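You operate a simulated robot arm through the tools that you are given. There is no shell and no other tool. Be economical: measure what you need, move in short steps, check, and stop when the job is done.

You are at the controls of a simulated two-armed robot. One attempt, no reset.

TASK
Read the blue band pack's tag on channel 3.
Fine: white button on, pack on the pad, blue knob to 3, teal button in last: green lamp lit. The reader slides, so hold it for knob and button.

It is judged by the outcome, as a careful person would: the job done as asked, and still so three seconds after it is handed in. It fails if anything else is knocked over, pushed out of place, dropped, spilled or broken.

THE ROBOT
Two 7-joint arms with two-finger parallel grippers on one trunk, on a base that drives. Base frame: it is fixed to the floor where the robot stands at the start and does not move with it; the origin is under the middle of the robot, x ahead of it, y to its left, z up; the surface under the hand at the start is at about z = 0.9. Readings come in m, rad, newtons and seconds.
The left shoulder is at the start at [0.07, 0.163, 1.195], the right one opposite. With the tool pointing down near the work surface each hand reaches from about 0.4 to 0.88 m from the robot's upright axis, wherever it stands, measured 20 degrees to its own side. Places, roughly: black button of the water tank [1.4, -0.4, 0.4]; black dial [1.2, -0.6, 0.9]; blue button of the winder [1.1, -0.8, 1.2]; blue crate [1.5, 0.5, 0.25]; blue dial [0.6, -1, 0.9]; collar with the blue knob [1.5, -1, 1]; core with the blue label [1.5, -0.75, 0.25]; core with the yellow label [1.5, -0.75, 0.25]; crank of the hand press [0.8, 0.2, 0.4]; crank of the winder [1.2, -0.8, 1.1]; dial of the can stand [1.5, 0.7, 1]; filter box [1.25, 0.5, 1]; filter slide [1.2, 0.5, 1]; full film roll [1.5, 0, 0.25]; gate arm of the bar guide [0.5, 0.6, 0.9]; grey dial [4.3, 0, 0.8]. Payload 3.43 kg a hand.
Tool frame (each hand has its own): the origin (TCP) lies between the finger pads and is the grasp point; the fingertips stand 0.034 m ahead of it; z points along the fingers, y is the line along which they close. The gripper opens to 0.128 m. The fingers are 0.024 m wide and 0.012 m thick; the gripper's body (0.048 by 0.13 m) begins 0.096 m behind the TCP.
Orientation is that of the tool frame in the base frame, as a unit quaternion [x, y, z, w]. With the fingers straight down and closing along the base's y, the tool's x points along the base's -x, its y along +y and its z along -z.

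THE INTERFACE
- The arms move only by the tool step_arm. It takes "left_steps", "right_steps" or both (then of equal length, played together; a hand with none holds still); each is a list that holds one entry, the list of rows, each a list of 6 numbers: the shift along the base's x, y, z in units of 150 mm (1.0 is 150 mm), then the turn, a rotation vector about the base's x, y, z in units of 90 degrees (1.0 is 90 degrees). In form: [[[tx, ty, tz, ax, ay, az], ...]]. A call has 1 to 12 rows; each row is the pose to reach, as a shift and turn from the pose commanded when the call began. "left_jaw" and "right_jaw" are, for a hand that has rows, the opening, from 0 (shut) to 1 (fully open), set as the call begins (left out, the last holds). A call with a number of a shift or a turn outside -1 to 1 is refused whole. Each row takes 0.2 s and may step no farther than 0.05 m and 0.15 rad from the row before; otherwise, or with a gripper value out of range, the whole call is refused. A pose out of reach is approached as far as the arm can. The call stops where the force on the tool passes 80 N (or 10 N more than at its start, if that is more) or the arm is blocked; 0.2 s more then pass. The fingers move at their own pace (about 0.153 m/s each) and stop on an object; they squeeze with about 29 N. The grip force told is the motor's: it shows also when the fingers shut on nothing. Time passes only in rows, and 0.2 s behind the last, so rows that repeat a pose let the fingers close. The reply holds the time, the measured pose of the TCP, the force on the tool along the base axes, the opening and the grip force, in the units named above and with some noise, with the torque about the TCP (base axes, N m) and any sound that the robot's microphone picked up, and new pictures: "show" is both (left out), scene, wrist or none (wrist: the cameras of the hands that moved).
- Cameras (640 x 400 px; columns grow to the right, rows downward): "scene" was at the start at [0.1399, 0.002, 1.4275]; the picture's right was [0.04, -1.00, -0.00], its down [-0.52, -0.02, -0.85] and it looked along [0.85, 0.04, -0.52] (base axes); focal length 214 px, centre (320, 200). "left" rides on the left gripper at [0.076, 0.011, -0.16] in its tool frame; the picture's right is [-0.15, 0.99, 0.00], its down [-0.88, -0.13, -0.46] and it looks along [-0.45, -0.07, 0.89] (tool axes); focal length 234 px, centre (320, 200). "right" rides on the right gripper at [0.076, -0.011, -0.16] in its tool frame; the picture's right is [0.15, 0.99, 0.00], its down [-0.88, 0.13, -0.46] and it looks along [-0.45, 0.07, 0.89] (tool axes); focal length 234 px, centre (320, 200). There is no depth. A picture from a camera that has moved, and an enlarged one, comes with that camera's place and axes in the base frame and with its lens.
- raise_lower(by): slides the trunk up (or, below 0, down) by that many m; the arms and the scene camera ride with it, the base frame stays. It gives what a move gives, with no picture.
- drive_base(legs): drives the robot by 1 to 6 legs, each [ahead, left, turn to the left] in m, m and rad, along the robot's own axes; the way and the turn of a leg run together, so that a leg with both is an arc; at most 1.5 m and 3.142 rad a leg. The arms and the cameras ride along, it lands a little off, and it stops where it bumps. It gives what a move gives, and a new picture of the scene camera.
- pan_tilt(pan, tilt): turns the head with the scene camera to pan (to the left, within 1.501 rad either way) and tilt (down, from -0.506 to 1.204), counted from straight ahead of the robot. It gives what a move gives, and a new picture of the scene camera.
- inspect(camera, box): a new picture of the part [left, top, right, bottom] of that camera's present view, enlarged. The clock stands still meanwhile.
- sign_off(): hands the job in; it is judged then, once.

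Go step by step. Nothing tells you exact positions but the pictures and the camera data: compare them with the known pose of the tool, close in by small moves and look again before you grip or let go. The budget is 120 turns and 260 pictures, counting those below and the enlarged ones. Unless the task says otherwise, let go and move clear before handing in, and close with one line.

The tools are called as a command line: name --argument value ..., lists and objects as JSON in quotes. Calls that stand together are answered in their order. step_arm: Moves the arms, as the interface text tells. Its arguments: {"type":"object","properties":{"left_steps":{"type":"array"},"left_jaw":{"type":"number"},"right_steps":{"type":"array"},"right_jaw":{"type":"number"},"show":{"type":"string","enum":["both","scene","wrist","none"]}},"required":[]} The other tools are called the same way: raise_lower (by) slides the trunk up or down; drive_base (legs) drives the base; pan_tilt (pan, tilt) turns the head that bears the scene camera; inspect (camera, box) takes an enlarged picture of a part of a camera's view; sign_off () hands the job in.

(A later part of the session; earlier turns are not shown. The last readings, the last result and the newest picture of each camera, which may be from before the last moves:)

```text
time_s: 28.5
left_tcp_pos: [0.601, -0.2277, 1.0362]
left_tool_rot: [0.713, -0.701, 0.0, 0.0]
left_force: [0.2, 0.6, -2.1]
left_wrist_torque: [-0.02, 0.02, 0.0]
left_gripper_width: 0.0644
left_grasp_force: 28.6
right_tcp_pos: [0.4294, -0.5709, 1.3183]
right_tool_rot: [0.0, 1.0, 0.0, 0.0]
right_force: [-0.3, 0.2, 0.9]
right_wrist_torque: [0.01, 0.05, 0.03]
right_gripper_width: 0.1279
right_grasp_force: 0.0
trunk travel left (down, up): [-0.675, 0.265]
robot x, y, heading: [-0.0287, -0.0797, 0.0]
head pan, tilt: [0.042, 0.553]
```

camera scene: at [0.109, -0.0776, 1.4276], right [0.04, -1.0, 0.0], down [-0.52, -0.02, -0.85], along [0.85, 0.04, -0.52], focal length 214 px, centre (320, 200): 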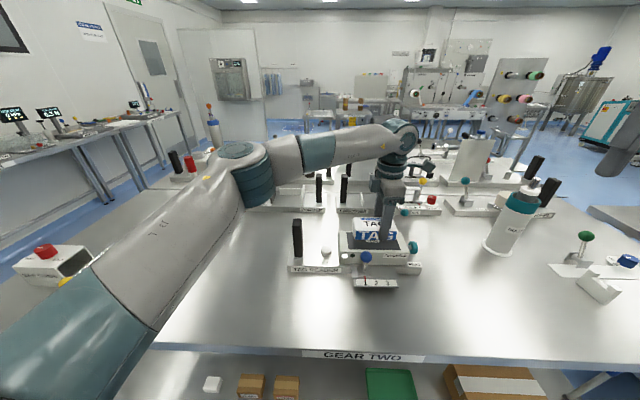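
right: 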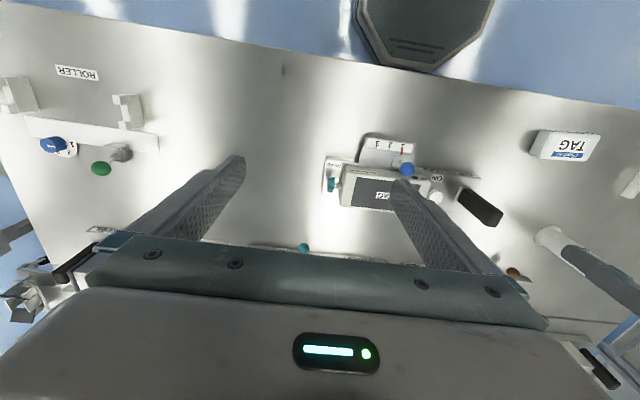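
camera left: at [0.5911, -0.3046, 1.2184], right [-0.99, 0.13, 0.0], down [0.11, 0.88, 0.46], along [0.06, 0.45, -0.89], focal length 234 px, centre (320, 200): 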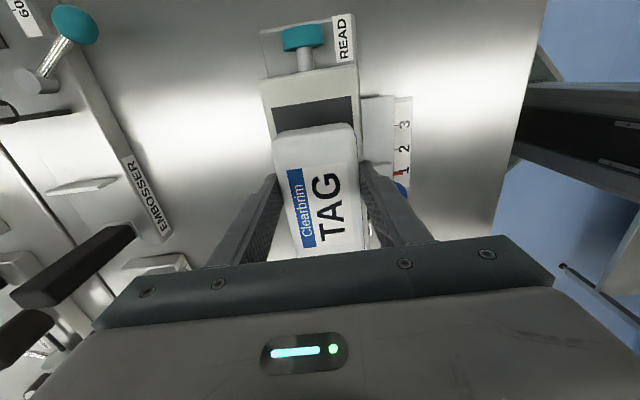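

step_arm --left_steps '[[[0, 0, -0.01, 0, 0, 0], [0, 0, -0.02, 0, 0, 0]]]' --show "none"

inspect --camera "scene" --box '[320, 200, 420, 270]'

```text
time_s: 29.1
left_tcp_pos: [0.6013, -0.2276, 1.0332]
left_tool_rot: [0.714, -0.7, 0.0, 0.001]
left_force: [0.1, 0.0, -1.7]
left_wrist_torque: [0.0, 0.0, 0.04]
left_gripper_width: 0.0647
left_grasp_force: 28.5
right_tcp_pos: [0.4308, -0.572, 1.3187]
right_tool_rot: [-0.001, 1.0, 0.001, 0.0]
right_force: [0.0, -0.7, -0.5]
right_wrist_torque: [0.02, -0.02, -0.02]
right_gripper_width: 0.128
right_grasp_force: 0.1
trunk travel left (down, up): [-0.675, 0.265]
robot x, y, heading: [-0.0295, -0.0762, -0.001]
head pan, tilt: [0.042, 0.553]
```

```text
5.71 times, centred on (370, 235) of scene
camera zoom: at [0.1096, -0.0773, 1.4275], right [0.04, -1.0, 0.0], down [-0.52, -0.02, -0.85], along [0.85, 0.04, -0.53], focal length 1226 px, centre (34, 0)
```

zoom: 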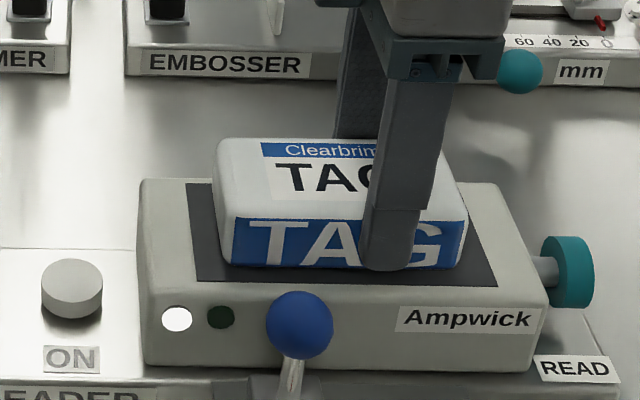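

step_arm --left_steps '[[[0, 0, -0.01, 0, 0, 0], [0, 0, -0.018, 0, 0, 0]]]' --show "none"

step_arm --left_steps '[[[0, 0, -0.01, 0, 0, 0], [0, 0, -0.015, 0, 0, 0]]]' --show "none"

inspect --camera "scene" --box '[320, 200, 420, 270]'

```text
time_s: 29.7
left_tcp_pos: [0.6007, -0.2284, 1.0324]
left_tool_rot: [0.714, -0.7, 0.001, -0.001]
left_force: [2.1, -0.8, 10.2]
left_wrist_torque: [0.47, 0.19, -0.08]
left_gripper_width: 0.0644
left_grasp_force: 29.0
right_tcp_pos: [0.4297, -0.5712, 1.3198]
right_tool_rot: [0.001, 1.0, 0.0, 0.0]
right_force: [-0.9, 0.3, -0.4]
right_wrist_torque: [0.03, -0.01, -0.02]
right_gripper_width: 0.1279
right_grasp_force: 0.0
trunk travel left (down, up): [-0.675, 0.265]
robot x, y, heading: [-0.029, -0.0834, -0.001]
head pan, tilt: [0.042, 0.553]
```

```text
time_s: 30.3
left_tcp_pos: [0.6006, -0.228, 1.0288]
left_tool_rot: [0.713, -0.701, 0.001, 0.0]
left_force: [6.5, -1.2, 15.2]
left_wrist_torque: [-0.14, -0.02, 0.04]
left_gripper_width: 0.0646
left_grasp_force: 28.8
right_tcp_pos: [0.4284, -0.5715, 1.3178]
right_tool_rot: [0.0, 1.0, 0.0, 0.0]
right_force: [0.1, 0.1, -0.2]
right_wrist_torque: [-0.01, -0.03, 0.01]
right_gripper_width: 0.1284
right_grasp_force: 0.1
trunk travel left (down, up): [-0.675, 0.265]
robot x, y, heading: [-0.0303, -0.0779, 0.004]
head pan, tilt: [0.042, 0.553]
```

```text
5.71 times, centred on (370, 235) of scene
camera zoom: at [0.1084, -0.0769, 1.4277], right [0.04, -1.0, 0.0], down [-0.52, -0.02, -0.85], along [0.85, 0.04, -0.52], focal length 1226 px, centre (34, 0)
```

zoom: 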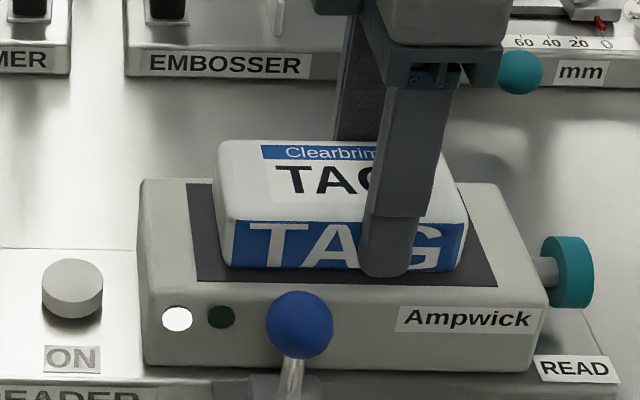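

The pack is seated, with contact force showing. I'll ease up a millimetre, open slightly and rise.

step_arm --left_steps '[[[0, 0, 0.015, 0, 0, 0]]]' --show "none"

step_arm --left_steps '[[[0, 0, 0, 0, 0, 0], [0, 0, 0, 0, 0, 0], [0, 0, 0.15, 0, 0, 0], [0, 0, 0.4, 0, 0, 0], [0, 0, 0.7, 0, 0, 0], [0, 0, 1.0, 0, 0, 0]]]' --left_jaw 0.66

inspect --camera "scene" --box '[280, 190, 440, 300]'

```text
time_s: 30.7
left_tcp_pos: [0.6008, -0.2282, 1.0287]
left_tool_rot: [0.713, -0.701, -0.002, 0.001]
left_force: [0.9, -0.7, 2.0]
left_wrist_torque: [-0.18, -0.19, 0.04]
left_gripper_width: 0.0642
left_grasp_force: 28.7
right_tcp_pos: [0.4301, -0.5708, 1.3192]
right_tool_rot: [0.001, 1.0, 0.0, 0.0]
right_force: [0.0, -0.7, -0.1]
right_wrist_torque: [0.01, 0.03, 0.01]
right_gripper_width: 0.1279
right_grasp_force: 0.0
trunk travel left (down, up): [-0.675, 0.265]
robot x, y, heading: [-0.0281, -0.0791, 0.002]
head pan, tilt: [0.042, 0.553]
```

```text
time_s: 32.1
left_tcp_pos: [0.6001, -0.2283, 1.1801]
left_tool_rot: [0.714, -0.701, 0.0, -0.001]
left_force: [-0.2, 0.4, -0.2]
left_wrist_torque: [-0.03, -0.02, -0.03]
left_gripper_width: 0.0843
left_grasp_force: 0.1
right_tcp_pos: [0.4281, -0.5706, 1.3192]
right_tool_rot: [-0.001, 1.0, 0.001, 0.001]
right_force: [-0.5, 0.1, -0.2]
right_wrist_torque: [-0.01, -0.02, 0.0]
right_gripper_width: 0.1282
right_grasp_force: 0.0
trunk travel left (down, up): [-0.675, 0.265]
robot x, y, heading: [-0.0316, -0.0816, -0.0]
head pan, tilt: [0.042, 0.553]
camera scene: at [0.108, -0.0775, 1.4276], right [0.04, -1.0, 0.0], down [-0.52, -0.02, -0.85], along [0.85, 0.04, -0.52], focal length 214 px, centre (320, 200)
camera left: at [0.59, -0.3045, 1.34], right [-0.99, 0.13, 0.0], down [0.11, 0.88, 0.46], along [0.06, 0.45, -0.89], focal length 234 px, centre (320, 200)
```

scene: 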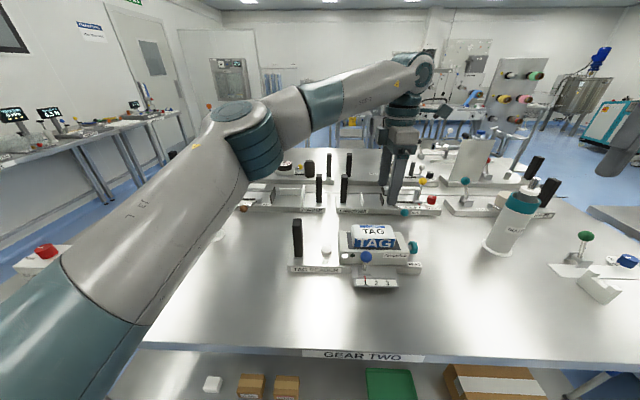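
left: 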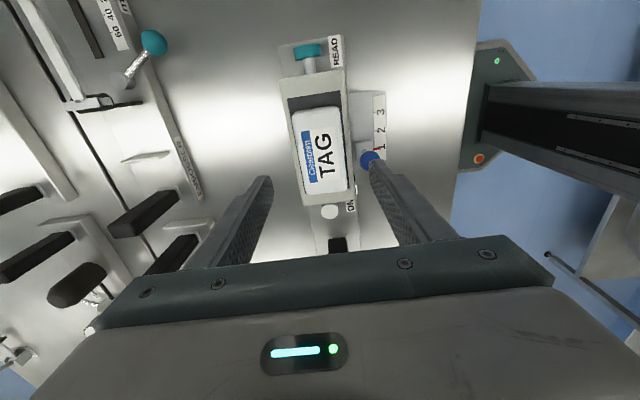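

```text
3.64 times, centred on (360, 245) of scene
camera zoom: at [0.108, -0.0775, 1.4276], right [0.04, -1.0, 0.0], down [-0.52, -0.02, -0.85], along [0.85, 0.04, -0.52], focal length 780 px, centre (174, 36)
```

zoom: 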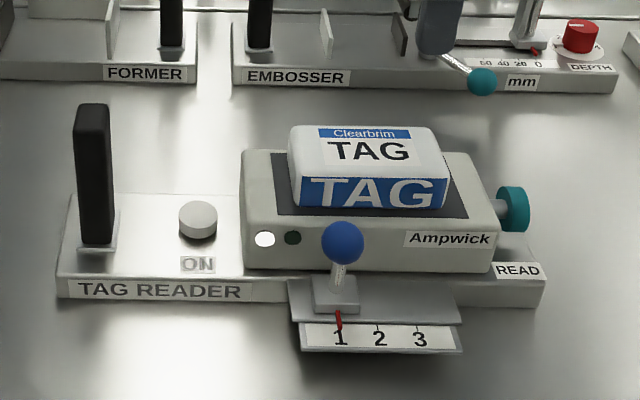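

The pack sits squarely on the pad. Next the left hand turns back so its fingers close along y and goes over the black post at (0.59, 0.012) to hold the reader.

step_arm --left_steps '[[[0, 0.1, 0, 0, 0, -0.09], [0, 0.2, 0, 0, 0, -0.18], [0, 0.3, 0, 0, 0, -0.27], [0, 0.4, 0, 0, 0, -0.36], [0, 0.5, 0, 0, 0, -0.45], [0, 0.6, 0, 0, 0, -0.54], [-0.02, 0.7, 0, 0, 0, -0.63], [-0.04, 0.8, 0, 0, 0, -0.72], [-0.06, 0.9, 0, 0, 0, -0.81], [-0.07, 1.0, 0, 0, 0, -0.9], [-0.07, 1.0, 0, 0, 0, -0.98]]]' --show "none"

step_arm --left_steps '[[[0, 0.3, 0, 0, 0, 0], [0, 0.593, 0, 0, 0, 0], [0, 0.593, -0.3, 0, 0, 0], [0, 0.593, -0.5, 0, 0, 0]]]'

```text
time_s: 34.5
left_tcp_pos: [0.5902, -0.0779, 1.1803]
left_tool_rot: [-0.025, 1.0, -0.001, 0.0]
left_force: [-0.2, -0.3, 0.7]
left_wrist_torque: [0.02, -0.01, 0.0]
left_gripper_width: 0.0845
left_grasp_force: 0.0
right_tcp_pos: [0.4304, -0.5729, 1.3193]
right_tool_rot: [0.0, 1.0, 0.001, 0.001]
right_force: [0.2, -0.6, 0.5]
right_wrist_torque: [0.03, -0.01, 0.01]
right_gripper_width: 0.128
right_grasp_force: 0.1
trunk travel left (down, up): [-0.675, 0.265]
robot x, y, heading: [-0.0324, -0.0786, -0.002]
head pan, tilt: [0.042, 0.553]
```

```text
time_s: 35.5
left_tcp_pos: [0.5922, 0.0126, 1.1058]
left_tool_rot: [-0.025, 1.0, 0.001, -0.001]
left_force: [0.4, 0.4, -0.1]
left_wrist_torque: [-0.02, 0.05, 0.02]
left_gripper_width: 0.0843
left_grasp_force: 0.0
right_tcp_pos: [0.4299, -0.5698, 1.3192]
right_tool_rot: [0.0, 1.0, 0.0, 0.0]
right_force: [-0.1, -0.3, 0.1]
right_wrist_torque: [-0.05, 0.02, 0.0]
right_gripper_width: 0.1281
right_grasp_force: 0.0
trunk travel left (down, up): [-0.675, 0.265]
robot x, y, heading: [-0.0309, -0.0788, -0.002]
head pan, tilt: [0.042, 0.553]
camera scene: at [0.1097, -0.0761, 1.4275], right [0.04, -1.0, 0.0], down [-0.52, -0.02, -0.85], along [0.85, 0.04, -0.53], focal length 214 px, centre (320, 200)
camera left: at [0.5153, 0.0191, 1.2644], right [0.1, 1.0, 0.0], down [0.89, -0.09, 0.46], along [0.45, -0.04, -0.89], focal length 234 px, centre (320, 200)
```

scene: 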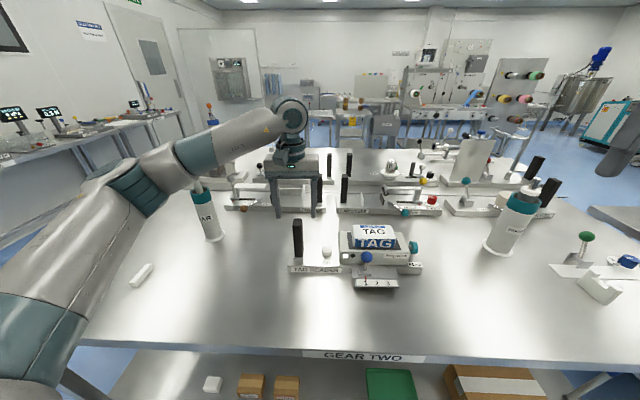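
left: 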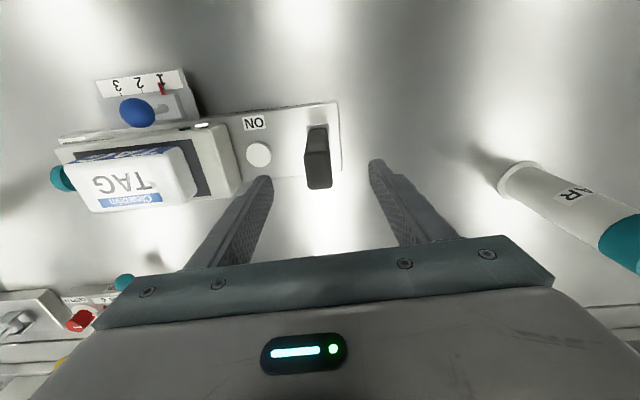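

The post stands between the fingers. I'll descend around it and close.

step_arm --left_steps '[[[0.02, 0, -0.25, 0, 0, 0], [0.02, 0, -0.5, 0, 0, 0], [0.02, 0, -0.7, 0, 0, 0]]]'

step_arm --left_steps '[[[0, 0, 0, 0, 0, 0], [0, 0, 0, 0, 0, 0], [0, 0, 0, 0, 0, 0]]]' --left_jaw 0 --show "scene"

```text
time_s: 36.3
left_tcp_pos: [0.594, 0.0108, 1.0015]
left_tool_rot: [-0.026, 1.0, 0.001, 0.0]
left_force: [-0.1, 0.2, -0.5]
left_wrist_torque: [-0.02, 0.01, -0.02]
left_gripper_width: 0.0845
left_grasp_force: 0.2
right_tcp_pos: [0.4305, -0.572, 1.3186]
right_tool_rot: [0.0, 1.0, 0.001, 0.001]
right_force: [-0.2, 0.1, -0.1]
right_wrist_torque: [-0.01, 0.0, 0.02]
right_gripper_width: 0.128
right_grasp_force: 0.1
trunk travel left (down, up): [-0.675, 0.265]
robot x, y, heading: [-0.0286, -0.0797, -0.001]
head pan, tilt: [0.042, 0.553]
camera scene: at [0.1095, -0.0772, 1.4275], right [0.04, -1.0, 0.0], down [-0.52, -0.02, -0.85], along [0.85, 0.04, -0.53], focal length 214 px, centre (320, 200)
camera left: at [0.5175, 0.0183, 1.1593], right [0.1, 1.0, 0.0], down [0.89, -0.09, 0.46], along [0.45, -0.04, -0.89], focal length 234 px, centre (320, 200)
```

scene: 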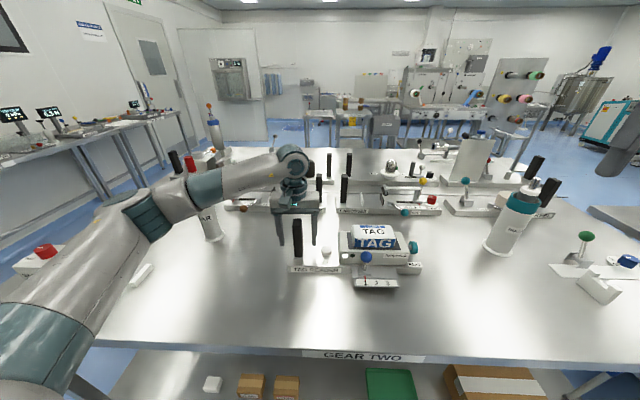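
left: 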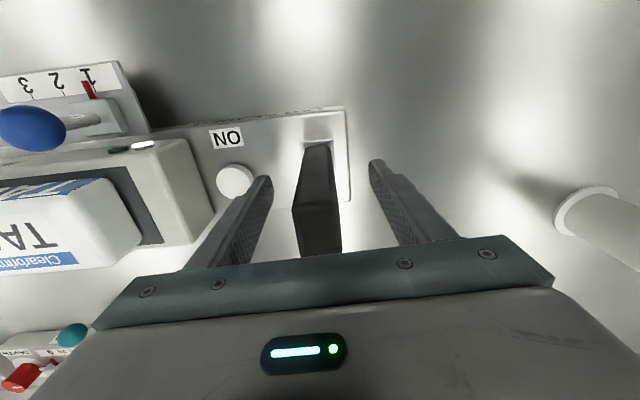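

```text
time_s: 37.1
left_tcp_pos: [0.5924, 0.0105, 1.0006]
left_tool_rot: [-0.025, 1.0, 0.001, 0.001]
left_force: [-0.3, -1.4, -0.5]
left_wrist_torque: [-0.01, -0.42, -0.91]
left_gripper_width: 0.0266
left_grasp_force: 29.2
right_tcp_pos: [0.43, -0.5699, 1.3188]
right_tool_rot: [0.0, 1.0, 0.0, 0.0]
right_force: [-1.2, -0.4, -0.2]
right_wrist_torque: [-0.03, 0.01, 0.01]
right_gripper_width: 0.1279
right_grasp_force: 0.2
trunk travel left (down, up): [-0.675, 0.265]
robot x, y, heading: [-0.0287, -0.0795, 0.001]
head pan, tilt: [0.042, 0.553]
camera scene: at [0.1094, -0.0773, 1.4274], right [0.04, -1.0, 0.0], down [-0.52, -0.02, -0.85], along [0.85, 0.04, -0.53], focal length 214 px, centre (320, 200)
```

scene: 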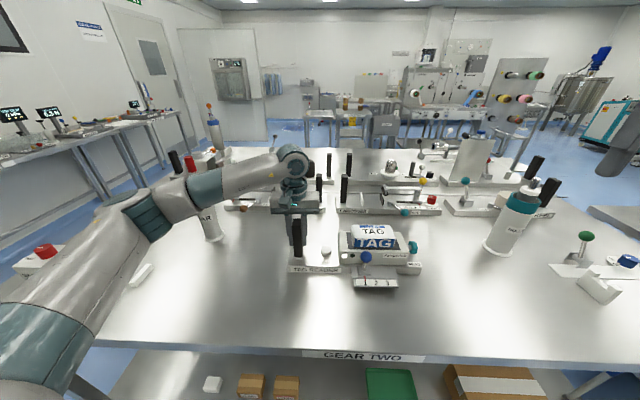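

The post is held at a width of 0.0266. Now I'll bring the right hand over to the knob in stages.

step_arm --right_steps '[[[0, 0.33, 0, 0, 0, 0], [0, 0.66, 0, 0, 0, 0], [0, 1.0, 0, 0, 0, 0]]]' --right_jaw 0.5 --show "none"

step_arm --right_steps '[[[0, 0.3, -0.1, 0, 0, 0], [0, 0.6, -0.2, 0, 0, 0], [0, 0.9, -0.3, 0, 0, 0], [0, 1.0, -0.55, 0, 0, 0], [0, 1.0, -0.85, 0, 0, 0], [0.2, 1.0, -1.0, 0, 0, 0]]]'

```text
refused: row 3 steps farther than a row can; nothing moved
```

```text
time_s: 38.5
left_tcp_pos: [0.5945, 0.0114, 0.9991]
left_tool_rot: [-0.025, 1.0, 0.0, 0.0]
left_force: [1.8, 1.6, 0.4]
left_wrist_torque: [0.64, 0.51, -0.6]
left_gripper_width: 0.0267
left_grasp_force: 29.2
right_tcp_pos: [0.4609, -0.4206, 1.168]
right_tool_rot: [0.001, 1.0, 0.0, -0.001]
right_force: [-0.3, 0.3, 0.5]
right_wrist_torque: [-0.01, 0.02, -0.01]
right_gripper_width: 0.128
right_grasp_force: 0.0
trunk travel left (down, up): [-0.675, 0.265]
robot x, y, heading: [-0.0292, -0.0795, -0.001]
head pan, tilt: [0.042, 0.553]
camera scene: at [0.111, -0.0765, 1.4274], right [0.04, -1.0, 0.0], down [-0.53, -0.02, -0.85], along [0.85, 0.04, -0.53], focal length 214 px, centre (320, 200)
camera right: at [0.3861, -0.4309, 1.3284], right [-0.15, 0.99, 0.0], down [0.88, 0.13, 0.45], along [0.45, 0.07, -0.89], focal length 234 px, centre (320, 200)
```

scene: 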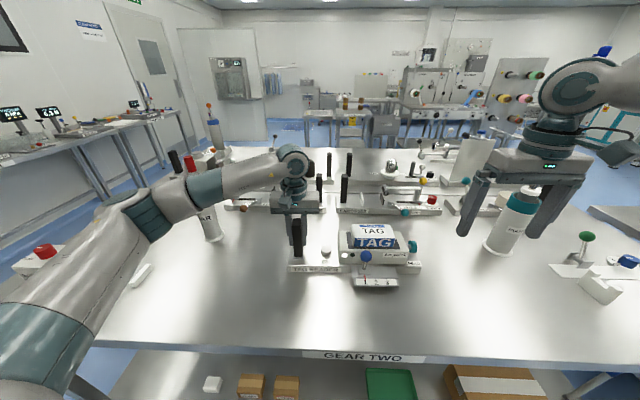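
right: 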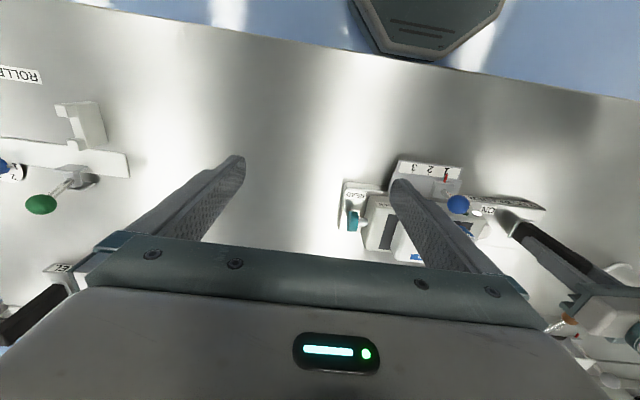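

step_arm --right_steps '[[[0.1, 0.3, 0, 0, 0, 0], [0.2, 0.6, 0, 0, 0, 0], [0.3, 0.9, 0, 0, 0, 0], [0.407, 1.0, 0, 0, 0, 0]]]' --right_jaw 0.5 --show "none"

step_arm --right_steps '[[[0, 0.3, 0, 0, 0, 0], [0, 0.58, 0, 0, 0, 0], [0, 0.58, -0.3, 0, 0, 0], [0, 0.58, -0.5, 0, 0, 0]]]'

```text
time_s: 39.5
left_tcp_pos: [0.5942, 0.0127, 1.0013]
left_tool_rot: [-0.026, 1.0, 0.0, 0.001]
left_force: [0.7, 0.2, 0.8]
left_wrist_torque: [0.63, 0.42, -0.57]
left_gripper_width: 0.0264
left_grasp_force: 29.1
right_tcp_pos: [0.5224, -0.2696, 1.1686]
right_tool_rot: [-0.001, 1.0, 0.001, -0.002]
right_force: [0.5, 0.7, 0.6]
right_wrist_torque: [0.0, 0.03, 0.01]
right_gripper_width: 0.064
right_grasp_force: 0.0
trunk travel left (down, up): [-0.675, 0.265]
robot x, y, heading: [-0.0305, -0.0799, 0.0]
head pan, tilt: [0.042, 0.553]
```

```text
time_s: 40.5
left_tcp_pos: [0.5922, 0.0107, 1.001]
left_tool_rot: [-0.026, 1.0, 0.0, 0.0]
left_force: [0.8, 0.0, -0.7]
left_wrist_torque: [0.67, 0.4, 0.63]
left_gripper_width: 0.026
left_grasp_force: 28.7
right_tcp_pos: [0.4893, -0.2145, 1.142]
right_tool_rot: [0.0, 1.0, 0.0, 0.001]
right_force: [0.0, 0.2, 1.0]
right_wrist_torque: [-0.01, -0.06, -0.02]
right_gripper_width: 0.0639
right_grasp_force: 0.0
right hand out of reach, approached as far as the arm can: row 2, 3, 4
trunk travel left (down, up): [-0.675, 0.265]
robot x, y, heading: [-0.029, -0.0819, 0.004]
head pan, tilt: [0.042, 0.553]
camera scene: at [0.1094, -0.0771, 1.4275], right [0.04, -1.0, 0.0], down [-0.52, -0.02, -0.85], along [0.85, 0.04, -0.53], focal length 214 px, centre (320, 200)
camera right: at [0.4138, -0.2257, 1.3032], right [-0.15, 0.99, 0.0], down [0.88, 0.13, 0.46], along [0.45, 0.07, -0.89], focal length 234 px, centre (320, 200)
```

scene: 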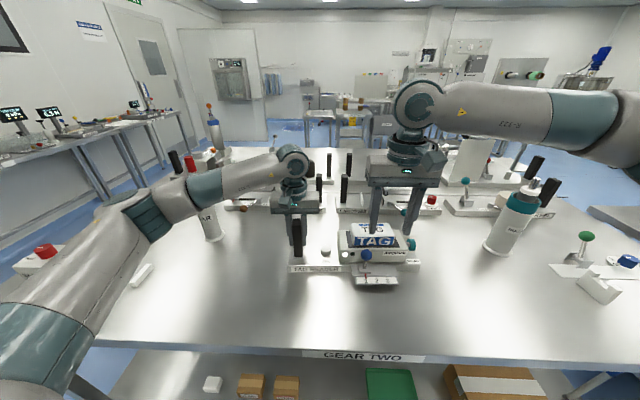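
right: 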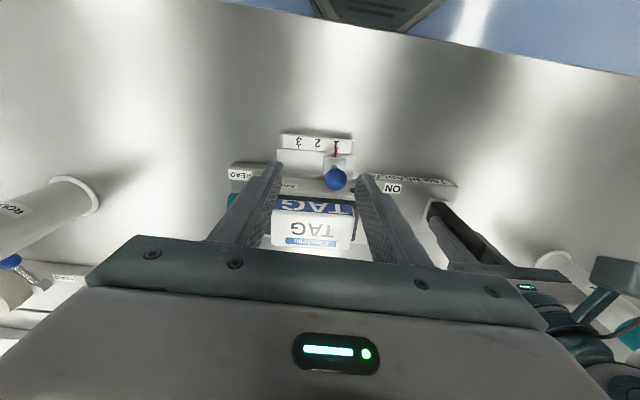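

The right arm hits its inward limit with the base this far right. I'll release the post, lift, shift the base 8 cm back left, and take hold again.

step_arm --left_steps '[[[0, 0, 0, 0, 0, 0], [0, 0, 0, 0, 0, 0], [0, 0, 0.25, 0, 0, 0], [0, 0, 0.5, 0, 0, 0], [0, 0, 0.8, 0, 0, 0]]]' --left_jaw 0.66 --right_steps '[[[0, 0, 0, 0, 0, 0], [0, -0.1, 0.1, 0, 0, 0], [0, -0.2, 0.2, 0, 0, 0], [0, -0.3, 0.3, 0, 0, 0], [0, -0.4, 0.3, 0, 0, 0]]]' --show "none"

drive_base --legs '[[0, 0.085, 0]]'

```text
time_s: 41.7
left_tcp_pos: [0.5923, 0.0108, 1.1211]
left_tool_rot: [-0.026, 1.0, 0.0, -0.001]
left_force: [-0.2, 0.8, 0.2]
left_wrist_torque: [-0.02, -0.01, -0.02]
left_gripper_width: 0.0846
left_grasp_force: 0.0
right_tcp_pos: [0.4887, -0.2771, 1.1882]
right_tool_rot: [-0.001, 1.0, 0.001, 0.001]
right_force: [-0.4, -0.7, -0.5]
right_wrist_torque: [0.0, 0.01, -0.04]
right_gripper_width: 0.0638
right_grasp_force: 0.0
trunk travel left (down, up): [-0.675, 0.265]
robot x, y, heading: [-0.0338, -0.0776, -0.003]
head pan, tilt: [0.042, 0.553]
```

```text
time_s: 42.8
left_tcp_pos: [0.5926, 0.094, 1.1202]
left_tool_rot: [-0.025, 1.0, 0.0, 0.0]
left_force: [0.2, 0.6, 0.2]
left_wrist_torque: [0.04, 0.03, -0.02]
left_gripper_width: 0.0845
left_grasp_force: 0.0
right_tcp_pos: [0.4899, -0.1915, 1.1868]
right_tool_rot: [0.0, 1.0, -0.001, 0.0]
right_force: [0.4, -0.6, -1.0]
right_wrist_torque: [-0.02, 0.0, -0.02]
right_gripper_width: 0.064
right_grasp_force: 0.1
trunk travel left (down, up): [-0.675, 0.265]
robot x, y, heading: [-0.0277, 0.0068, -0.006]
head pan, tilt: [0.042, 0.553]
camera scene: at [0.1092, 0.0063, 1.4275], right [0.04, -1.0, 0.0], down [-0.52, -0.02, -0.85], along [0.85, 0.04, -0.52], focal length 214 px, centre (320, 200)
```

scene: 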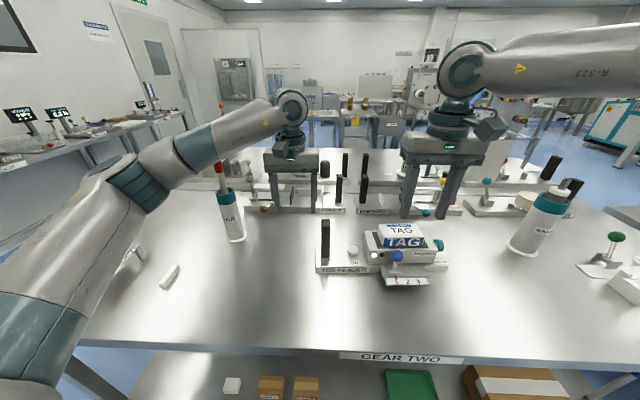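

Now both together: left back over the post and down, right to just above the knob ball.

step_arm --left_steps '[[[0, -0.28, 0, 0, 0, 0], [0, -0.555, 0, 0, 0, 0], [0.01, -0.555, -0.2, 0, 0, 0], [0.01, -0.555, -0.4, 0, 0, 0], [0.01, -0.555, -0.6, 0, 0, 0], [0.01, -0.555, -0.8, 0, 0, 0]]]' --right_steps '[[[0.1, 0.02, 0, 0, 0, 0], [0.213, 0.057, 0, 0, 0, 0], [0.213, 0.057, -0.2, 0, 0, 0], [0.213, 0.057, -0.4, 0, 0, 0], [0.213, 0.057, -0.6, 0, 0, 0], [0.213, 0.057, -0.84, 0, 0, 0]]]'

```text
time_s: 44.2
left_tcp_pos: [0.5967, 0.012, 1.0]
left_tool_rot: [-0.025, 1.0, 0.0, -0.001]
left_force: [-0.4, -0.9, -0.3]
left_wrist_torque: [0.02, 0.05, -0.02]
left_gripper_width: 0.0847
left_grasp_force: 0.1
right_tcp_pos: [0.5225, -0.1837, 1.0596]
right_tool_rot: [0.001, 1.0, 0.0, -0.002]
right_force: [0.2, -0.8, -0.9]
right_wrist_torque: [-0.01, -0.01, 0.0]
right_gripper_width: 0.0643
right_grasp_force: 0.0
trunk travel left (down, up): [-0.675, 0.265]
robot x, y, heading: [-0.0292, 0.0067, -0.002]
head pan, tilt: [0.042, 0.553]
camera scene: at [0.1113, 0.0072, 1.4274], right [0.04, -1.0, 0.0], down [-0.53, -0.02, -0.85], along [0.85, 0.04, -0.53], focal length 214 px, centre (320, 200)
camera right: at [0.4474, -0.1942, 1.2208], right [-0.14, 0.99, 0.0], down [0.88, 0.13, 0.45], along [0.45, 0.07, -0.89], focal length 234 px, centre (320, 200)
camera left: at [0.5203, 0.0195, 1.1588], right [0.1, 1.0, 0.0], down [0.89, -0.09, 0.45], along [0.45, -0.04, -0.89], focal length 234 px, centre (320, 200)
```

scene: 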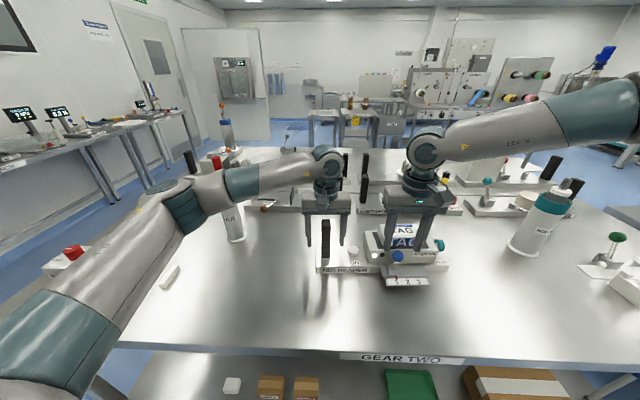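
right: 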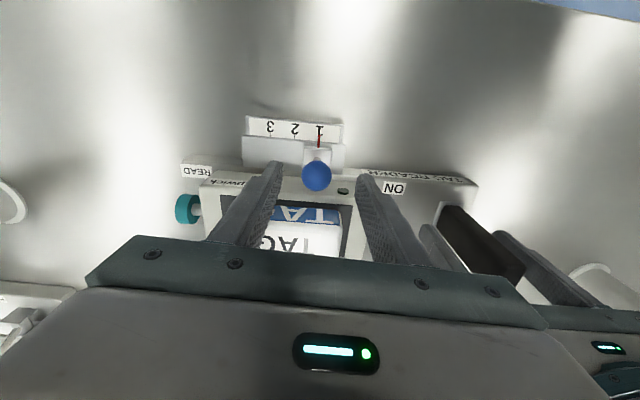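
left: 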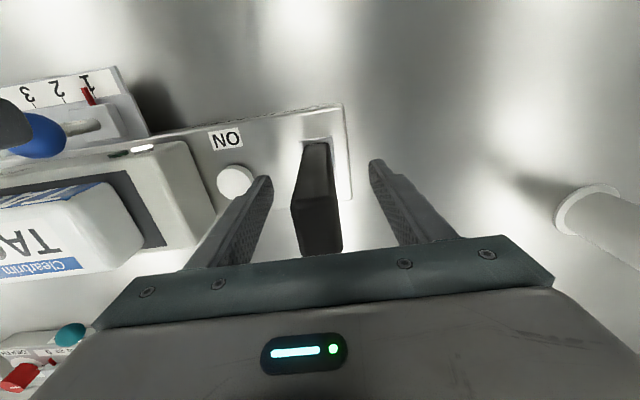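

Both are lined up. I'll close the left on the post first, then lower the right around the ball.

step_arm --left_steps '[[[0, 0, 0, 0, 0, 0], [0, 0, 0, 0, 0, 0], [0, 0, 0, 0, 0, 0]]]' --left_jaw 0 --show "none"

step_arm --right_steps '[[[0.01, 0, -0.15, 0, 0, 0], [0.01, 0, -0.3, 0, 0, 0]]]' --show "wrist"

inspect --camera "scene" --box '[310, 200, 470, 300]'

```text
time_s: 45.0
left_tcp_pos: [0.5943, 0.0127, 1.0017]
left_tool_rot: [-0.025, 1.0, 0.0, 0.0]
left_force: [-2.8, -1.6, -0.2]
left_wrist_torque: [0.32, -0.49, 0.25]
left_gripper_width: 0.0259
left_grasp_force: 28.8
right_tcp_pos: [0.5216, -0.1841, 1.0605]
right_tool_rot: [0.001, 1.0, -0.001, -0.001]
right_force: [-0.7, -0.3, -0.1]
right_wrist_torque: [0.01, 0.0, -0.02]
right_gripper_width: 0.0642
right_grasp_force: 0.1
trunk travel left (down, up): [-0.675, 0.265]
robot x, y, heading: [-0.0302, 0.0033, -0.002]
head pan, tilt: [0.042, 0.553]
```

```text
time_s: 45.6
left_tcp_pos: [0.5948, 0.0124, 1.0024]
left_tool_rot: [-0.024, 1.0, 0.0, 0.0]
left_force: [-0.7, -1.8, -0.3]
left_wrist_torque: [0.47, -0.46, 0.22]
left_gripper_width: 0.0261
left_grasp_force: 28.7
right_tcp_pos: [0.5231, -0.1843, 1.0165]
right_tool_rot: [0.0, 1.0, 0.001, 0.0]
right_force: [0.0, 0.2, 0.8]
right_wrist_torque: [-0.02, -0.03, -0.02]
right_gripper_width: 0.064
right_grasp_force: 0.0
trunk travel left (down, up): [-0.675, 0.265]
robot x, y, heading: [-0.029, 0.0066, 0.0]
head pan, tilt: [0.042, 0.553]
camera right: at [0.4467, -0.1953, 1.177], right [-0.15, 0.99, 0.0], down [0.88, 0.13, 0.46], along [0.45, 0.07, -0.89], focal length 234 px, centre (320, 200)
```

right: 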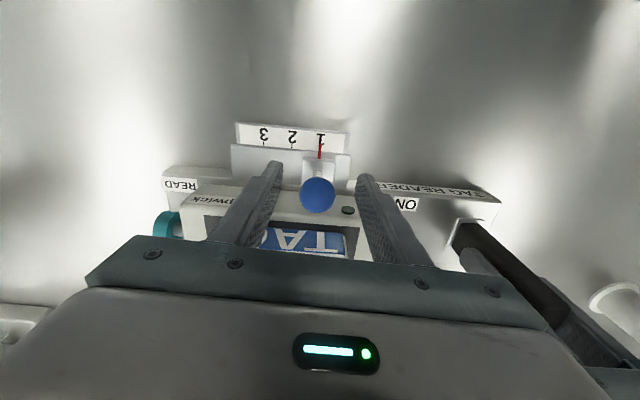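

```text
4.00 times, centred on (390, 250) of scene
camera zoom: at [0.1092, 0.0068, 1.4276], right [0.04, -1.0, 0.0], down [-0.52, -0.02, -0.85], along [0.85, 0.04, -0.52], focal length 858 px, centre (40, 0)
```

zoom: 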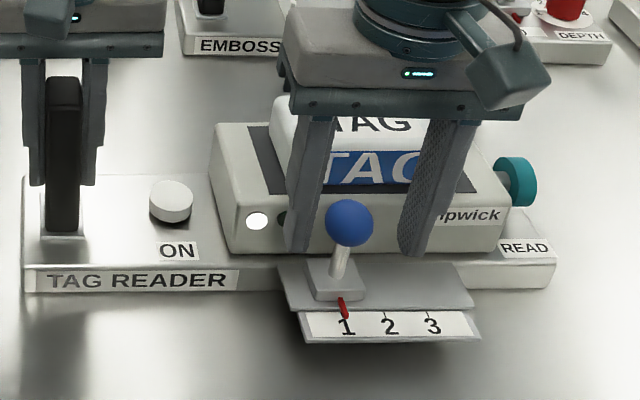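

The ball is between the fingers. I'll close on it.

step_arm --right_steps '[[[0, 0, 0, 0, 0, 0], [0, 0, 0, 0, 0, 0]]]' --right_jaw 0 --show "none"

inspect --camera "scene" --box '[310, 200, 470, 300]'

```text
time_s: 46.2
left_tcp_pos: [0.5951, 0.012, 1.0007]
left_tool_rot: [-0.025, 1.0, 0.0, 0.0]
left_force: [-1.2, -0.4, 1.1]
left_wrist_torque: [0.19, -0.47, 0.1]
left_gripper_width: 0.026
left_grasp_force: 29.3
right_tcp_pos: [0.522, -0.1839, 1.0158]
right_tool_rot: [0.001, 1.0, 0.0, 0.0]
right_force: [1.0, -2.9, 0.7]
right_wrist_torque: [-0.04, -0.12, -0.01]
right_gripper_width: 0.0312
right_grasp_force: 29.3
trunk travel left (down, up): [-0.675, 0.265]
robot x, y, heading: [-0.0307, 0.0044, -0.003]
head pan, tilt: [0.042, 0.553]
```

```text
4.00 times, centred on (390, 250) of scene
camera zoom: at [0.1091, 0.0067, 1.4275], right [0.04, -1.0, 0.0], down [-0.52, -0.02, -0.85], along [0.85, 0.04, -0.52], focal length 858 px, centre (40, 0)
```

zoom: 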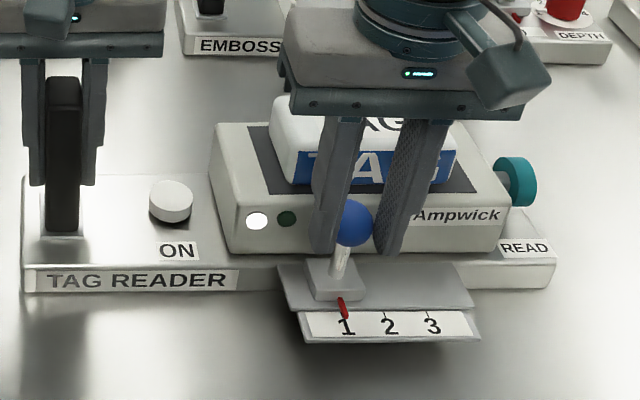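

The ball is gripped at 0.031. I'll slide it toward -y by 6 cm in small steps, with the left hand holding.

step_arm --right_steps '[[[0, -0.05, 0, 0, 0, 0], [0, -0.1, 0, 0, 0, 0], [0.003, -0.15, 0, 0, 0, 0], [0.005, -0.2, 0, 0, 0, 0]]]' --show "none"

inspect --camera "scene" --box '[310, 200, 470, 300]'

```text
time_s: 47.2
left_tcp_pos: [0.5933, 0.0118, 1.0016]
left_tool_rot: [-0.024, 1.0, 0.0, 0.0]
left_force: [-1.4, -6.6, 4.5]
left_wrist_torque: [1.1, -0.07, 0.15]
left_gripper_width: 0.026
left_grasp_force: 28.9
right_tcp_pos: [0.5247, -0.2133, 1.017]
right_tool_rot: [0.0, 1.0, 0.0, 0.0]
right_force: [1.9, 6.9, 0.0]
right_wrist_torque: [0.25, 0.01, 0.14]
right_gripper_width: 0.0311
right_grasp_force: 28.8
trunk travel left (down, up): [-0.675, 0.265]
robot x, y, heading: [-0.0301, 0.0068, -0.004]
head pan, tilt: [0.042, 0.553]
```

```text
4.00 times, centred on (390, 250) of scene
camera zoom: at [0.1092, 0.007, 1.4275], right [0.04, -1.0, 0.0], down [-0.52, -0.02, -0.85], along [0.85, 0.04, -0.52], focal length 858 px, centre (40, 0)
```

zoom: 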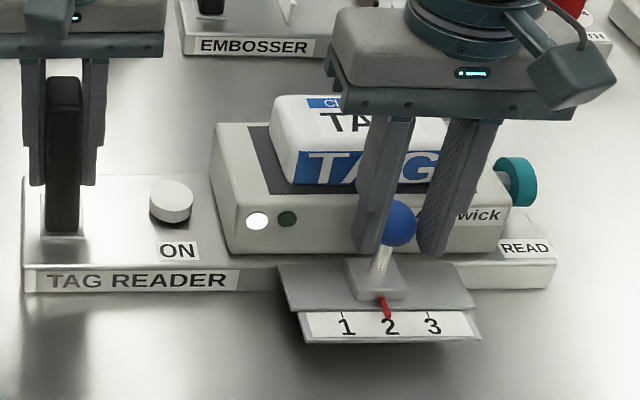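

The pointer is at 2. I'll move the same distance again to reach 3.

step_arm --right_steps '[[[0, -0.05, 0, 0, 0, 0], [0, -0.1, 0, 0, 0, 0], [0.003, -0.15, 0, 0, 0, 0], [0.005, -0.205, 0, 0, 0, 0]]]' --show "none"

inspect --camera "scene" --box '[310, 200, 470, 300]'

```text
time_s: 48.2
left_tcp_pos: [0.5934, 0.0129, 1.0015]
left_tool_rot: [-0.025, 1.0, 0.0, 0.0]
left_force: [-4.6, -5.5, 5.2]
left_wrist_torque: [0.97, -0.7, -0.51]
left_gripper_width: 0.0261
left_grasp_force: 29.1
right_tcp_pos: [0.5244, -0.2443, 1.016]
right_tool_rot: [0.0, 1.0, 0.002, -0.001]
right_force: [4.8, 7.5, -0.7]
right_wrist_torque: [0.35, -0.02, 0.12]
right_gripper_width: 0.031
right_grasp_force: 28.6
trunk travel left (down, up): [-0.675, 0.265]
robot x, y, heading: [-0.0343, 0.002, -0.001]
head pan, tilt: [0.042, 0.553]
```

```text
4.00 times, centred on (390, 250) of scene
camera zoom: at [0.1091, 0.007, 1.4276], right [0.04, -1.0, 0.0], down [-0.52, -0.02, -0.85], along [0.85, 0.04, -0.52], focal length 858 px, centre (40, 0)
```

zoom: 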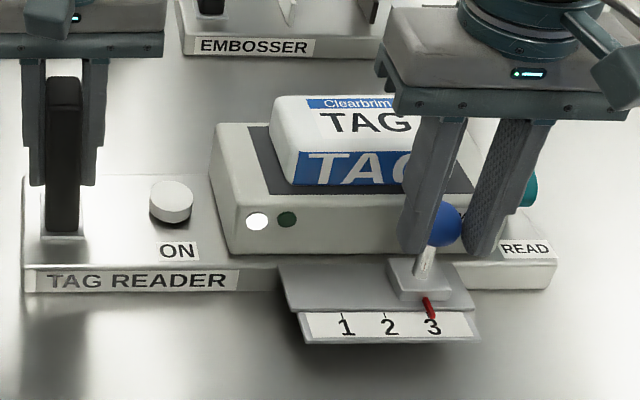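

The pointer looks to be at 3. I'll open the right hand and lift it clear.

step_arm --right_steps '[[[0, 0, 0, 0, 0, 0], [0, 0, 0, 0, 0, 0], [-0.02, 0, 0.2, 0, 0, 0], [-0.02, 0, 0.5, 0, 0, 0], [-0.02, 0, 0.8, 0, 0, 0], [-0.02, 0, 1.0, 0, 0, 0]]]' --right_jaw 0.45 --show "none"

inspect --camera "scene" --box '[360, 210, 460, 290]'

```text
time_s: 49.6
left_tcp_pos: [0.5947, 0.0126, 1.0013]
left_tool_rot: [-0.026, 1.0, 0.0, 0.0]
left_force: [-1.5, -0.8, 2.0]
left_wrist_torque: [0.27, -0.38, 0.04]
left_gripper_width: 0.0263
left_grasp_force: 29.0
right_tcp_pos: [0.5211, -0.2443, 1.1668]
right_tool_rot: [0.001, 1.0, 0.0, 0.0]
right_force: [0.2, 0.0, 0.4]
right_wrist_torque: [0.05, -0.04, 0.02]
right_gripper_width: 0.0577
right_grasp_force: 0.1
trunk travel left (down, up): [-0.675, 0.265]
robot x, y, heading: [-0.0328, 0.0063, -0.003]
head pan, tilt: [0.042, 0.553]
```

```text
5.00 times, centred on (410, 250) of scene
camera zoom: at [0.109, 0.0069, 1.4275], right [0.04, -1.0, 0.0], down [-0.52, -0.02, -0.85], along [0.85, 0.04, -0.52], focal length 1072 px, centre (-130, -50)
```

zoom: 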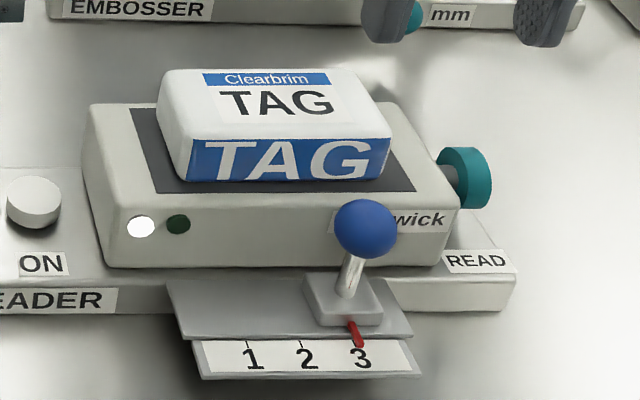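

The knob reads 3 and the white lamp is still on. Next, with fingers shut, I'll take the right hand around to the right of the teal button.

step_arm --right_steps '[[[0, -0.25, 0, 0, 0, 0], [0.1, -0.5, 0, 0, 0, 0], [0.25, -0.75, 0, 0, 0, 0], [0.4, -1.0, 0, 0, 0, 0], [0.53, -1.0, 0, 0, 0, 0]]]' --right_jaw 0 --show "none"

step_arm --right_steps '[[[0, -0.12, -0.2, 0, 0, 0], [0, -0.12, -0.5, 0, 0, 0], [0, -0.12, -0.8, 0, 0, 0]]]'

```text
time_s: 50.8
left_tcp_pos: [0.5948, 0.0127, 1.0025]
left_tool_rot: [-0.024, 1.0, 0.0, 0.0]
left_force: [0.9, 0.5, 0.3]
left_wrist_torque: [0.52, 0.29, -0.32]
left_gripper_width: 0.0258
left_grasp_force: 29.0
right_tcp_pos: [0.6013, -0.3941, 1.1676]
right_tool_rot: [0.001, 1.0, 0.0, 0.0]
right_force: [0.8, -0.1, 0.3]
right_wrist_torque: [-0.03, 0.02, 0.01]
right_gripper_width: 0.0
right_grasp_force: 28.7
trunk travel left (down, up): [-0.675, 0.265]
robot x, y, heading: [-0.032, 0.0035, -0.0]
head pan, tilt: [0.042, 0.553]
```

```text
time_s: 51.6
left_tcp_pos: [0.5954, 0.012, 1.0008]
left_tool_rot: [-0.024, 1.0, 0.0, 0.0]
left_force: [0.9, -0.8, 0.7]
left_wrist_torque: [0.86, 0.39, -0.41]
left_gripper_width: 0.0257
left_grasp_force: 29.4
right_tcp_pos: [0.6008, -0.4117, 1.0453]
right_tool_rot: [0.001, 1.0, 0.0, 0.001]
right_force: [0.4, 0.4, -0.6]
right_wrist_torque: [0.01, 0.03, -0.01]
right_gripper_width: 0.0
right_grasp_force: 28.8
trunk travel left (down, up): [-0.675, 0.265]
robot x, y, heading: [-0.032, 0.0047, -0.002]
head pan, tilt: [0.042, 0.553]
camera scene: at [0.1092, 0.0071, 1.4276], right [0.04, -1.0, 0.0], down [-0.52, -0.02, -0.85], along [0.85, 0.04, -0.52], focal length 214 px, centre (320, 200)
camera right: at [0.5254, -0.4233, 1.2059], right [-0.14, 0.99, 0.0], down [0.88, 0.13, 0.46], along [0.45, 0.07, -0.89], focal length 234 px, centre (320, 200)
```

scene: 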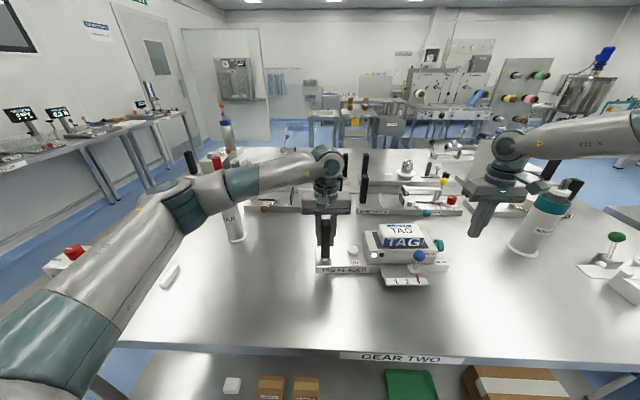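
right: 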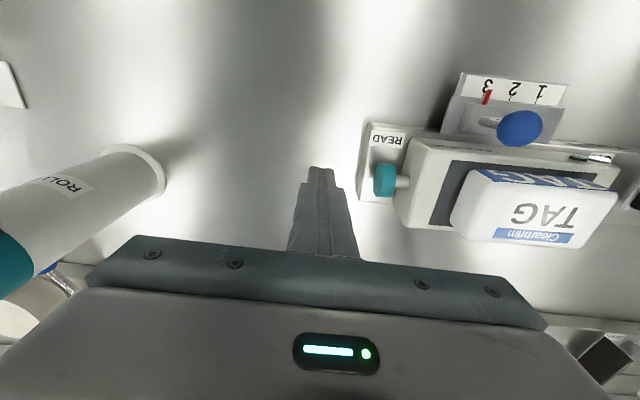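

The teal cap is near (0.607, -0.337, 0.967), with its face at about y = -0.348. I'll descend beside it and approach.

step_arm --right_steps '[[[0.035, 0, -0.2, 0, 0, 0], [0.035, 0, -0.4, 0, 0, 0], [0.035, 0.15, -0.4, 0, 0, 0], [0.035, 0.25, -0.4, 0, 0, 0]]]'

inspect --camera "scene" --box '[360, 200, 500, 290]'

```text
time_s: 52.6
left_tcp_pos: [0.5947, 0.0116, 1.0012]
left_tool_rot: [-0.026, 1.0, 0.0, 0.0]
left_force: [0.1, 1.3, 1.5]
left_wrist_torque: [0.58, 0.25, 0.11]
left_gripper_width: 0.0259
left_grasp_force: 28.7
right_tcp_pos: [0.6066, -0.3737, 0.9865]
right_tool_rot: [0.001, 1.0, 0.0, 0.0]
right_force: [-0.3, -0.4, -0.9]
right_wrist_torque: [-0.02, 0.01, 0.0]
right_gripper_width: 0.0002
right_grasp_force: 28.9
trunk travel left (down, up): [-0.675, 0.265]
robot x, y, heading: [-0.035, 0.0043, -0.001]
head pan, tilt: [0.042, 0.553]
camera scene: at [0.1092, 0.007, 1.4275], right [0.04, -1.0, 0.0], down [-0.52, -0.02, -0.85], along [0.85, 0.04, -0.52], focal length 214 px, centre (320, 200)
camera right: at [0.5307, -0.3858, 1.1466], right [-0.14, 0.99, 0.0], down [0.88, 0.13, 0.46], along [0.45, 0.07, -0.89], focal length 234 px, centre (320, 200)
```

scene: 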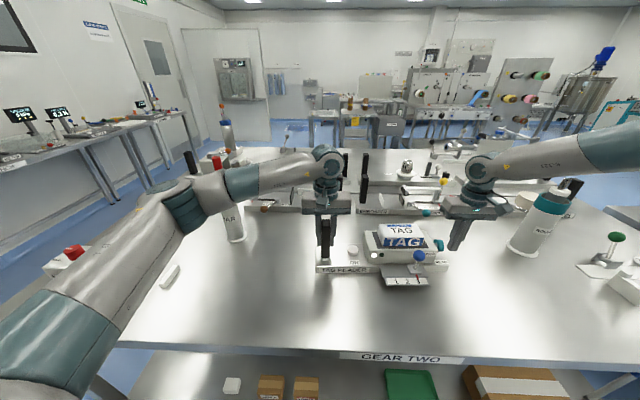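
right: 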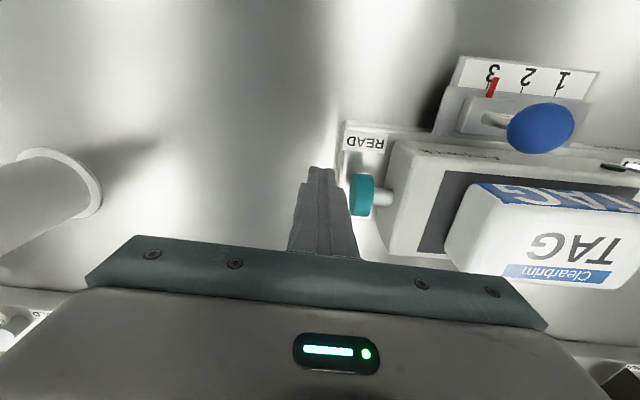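

```text
4.44 times, centred on (430, 245) of scene
camera zoom: at [0.1092, 0.007, 1.4275], right [0.04, -1.0, 0.0], down [-0.52, -0.02, -0.85], along [0.85, 0.04, -0.52], focal length 953 px, centre (-169, 0)
```

zoom: 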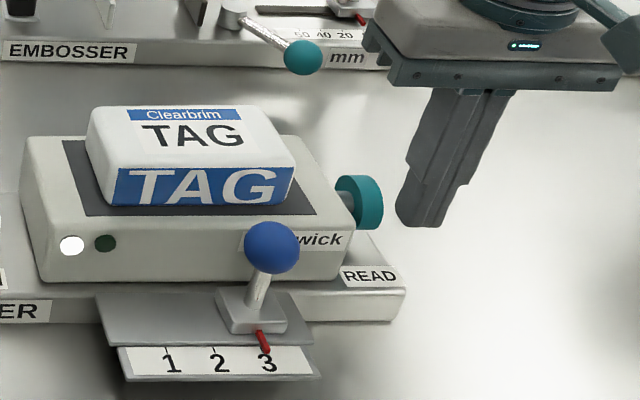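

The fingertip is level with the cap. I'll push toward +y in small steps.

step_arm --right_steps '[[[0, 0.04, 0, 0, 0, 0], [0, 0.08, 0, 0, 0, 0], [0, 0.1, 0, 0, 0, 0], [0, 0.12, 0, 0, 0, 0]]]' --show "none"

inspect --camera "scene" --box '[360, 200, 500, 290]'

```text
time_s: 53.6
left_tcp_pos: [0.5941, 0.0123, 1.0015]
left_tool_rot: [-0.025, 1.0, 0.0, 0.001]
left_force: [1.7, -0.4, 3.0]
left_wrist_torque: [0.7, 0.13, -0.12]
left_gripper_width: 0.0258
left_grasp_force: 29.5
right_tcp_pos: [0.6061, -0.3556, 0.9854]
right_tool_rot: [0.001, 1.0, 0.0, 0.0]
right_force: [-0.5, 0.6, -0.2]
right_wrist_torque: [0.02, 0.02, 0.02]
right_gripper_width: 0.0001
right_grasp_force: 29.0
trunk travel left (down, up): [-0.675, 0.265]
robot x, y, heading: [-0.0301, 0.007, -0.011]
head pan, tilt: [0.042, 0.553]
```

```text
4.44 times, centred on (430, 245) of scene
camera zoom: at [0.1093, 0.0069, 1.4275], right [0.04, -1.0, 0.0], down [-0.52, -0.02, -0.85], along [0.85, 0.04, -0.52], focal length 953 px, centre (-169, 0)
```

zoom: 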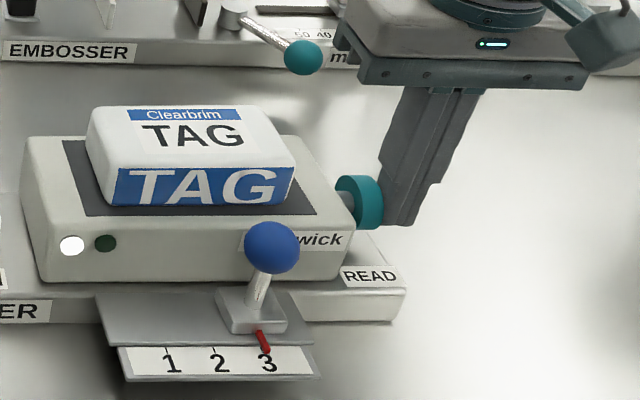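

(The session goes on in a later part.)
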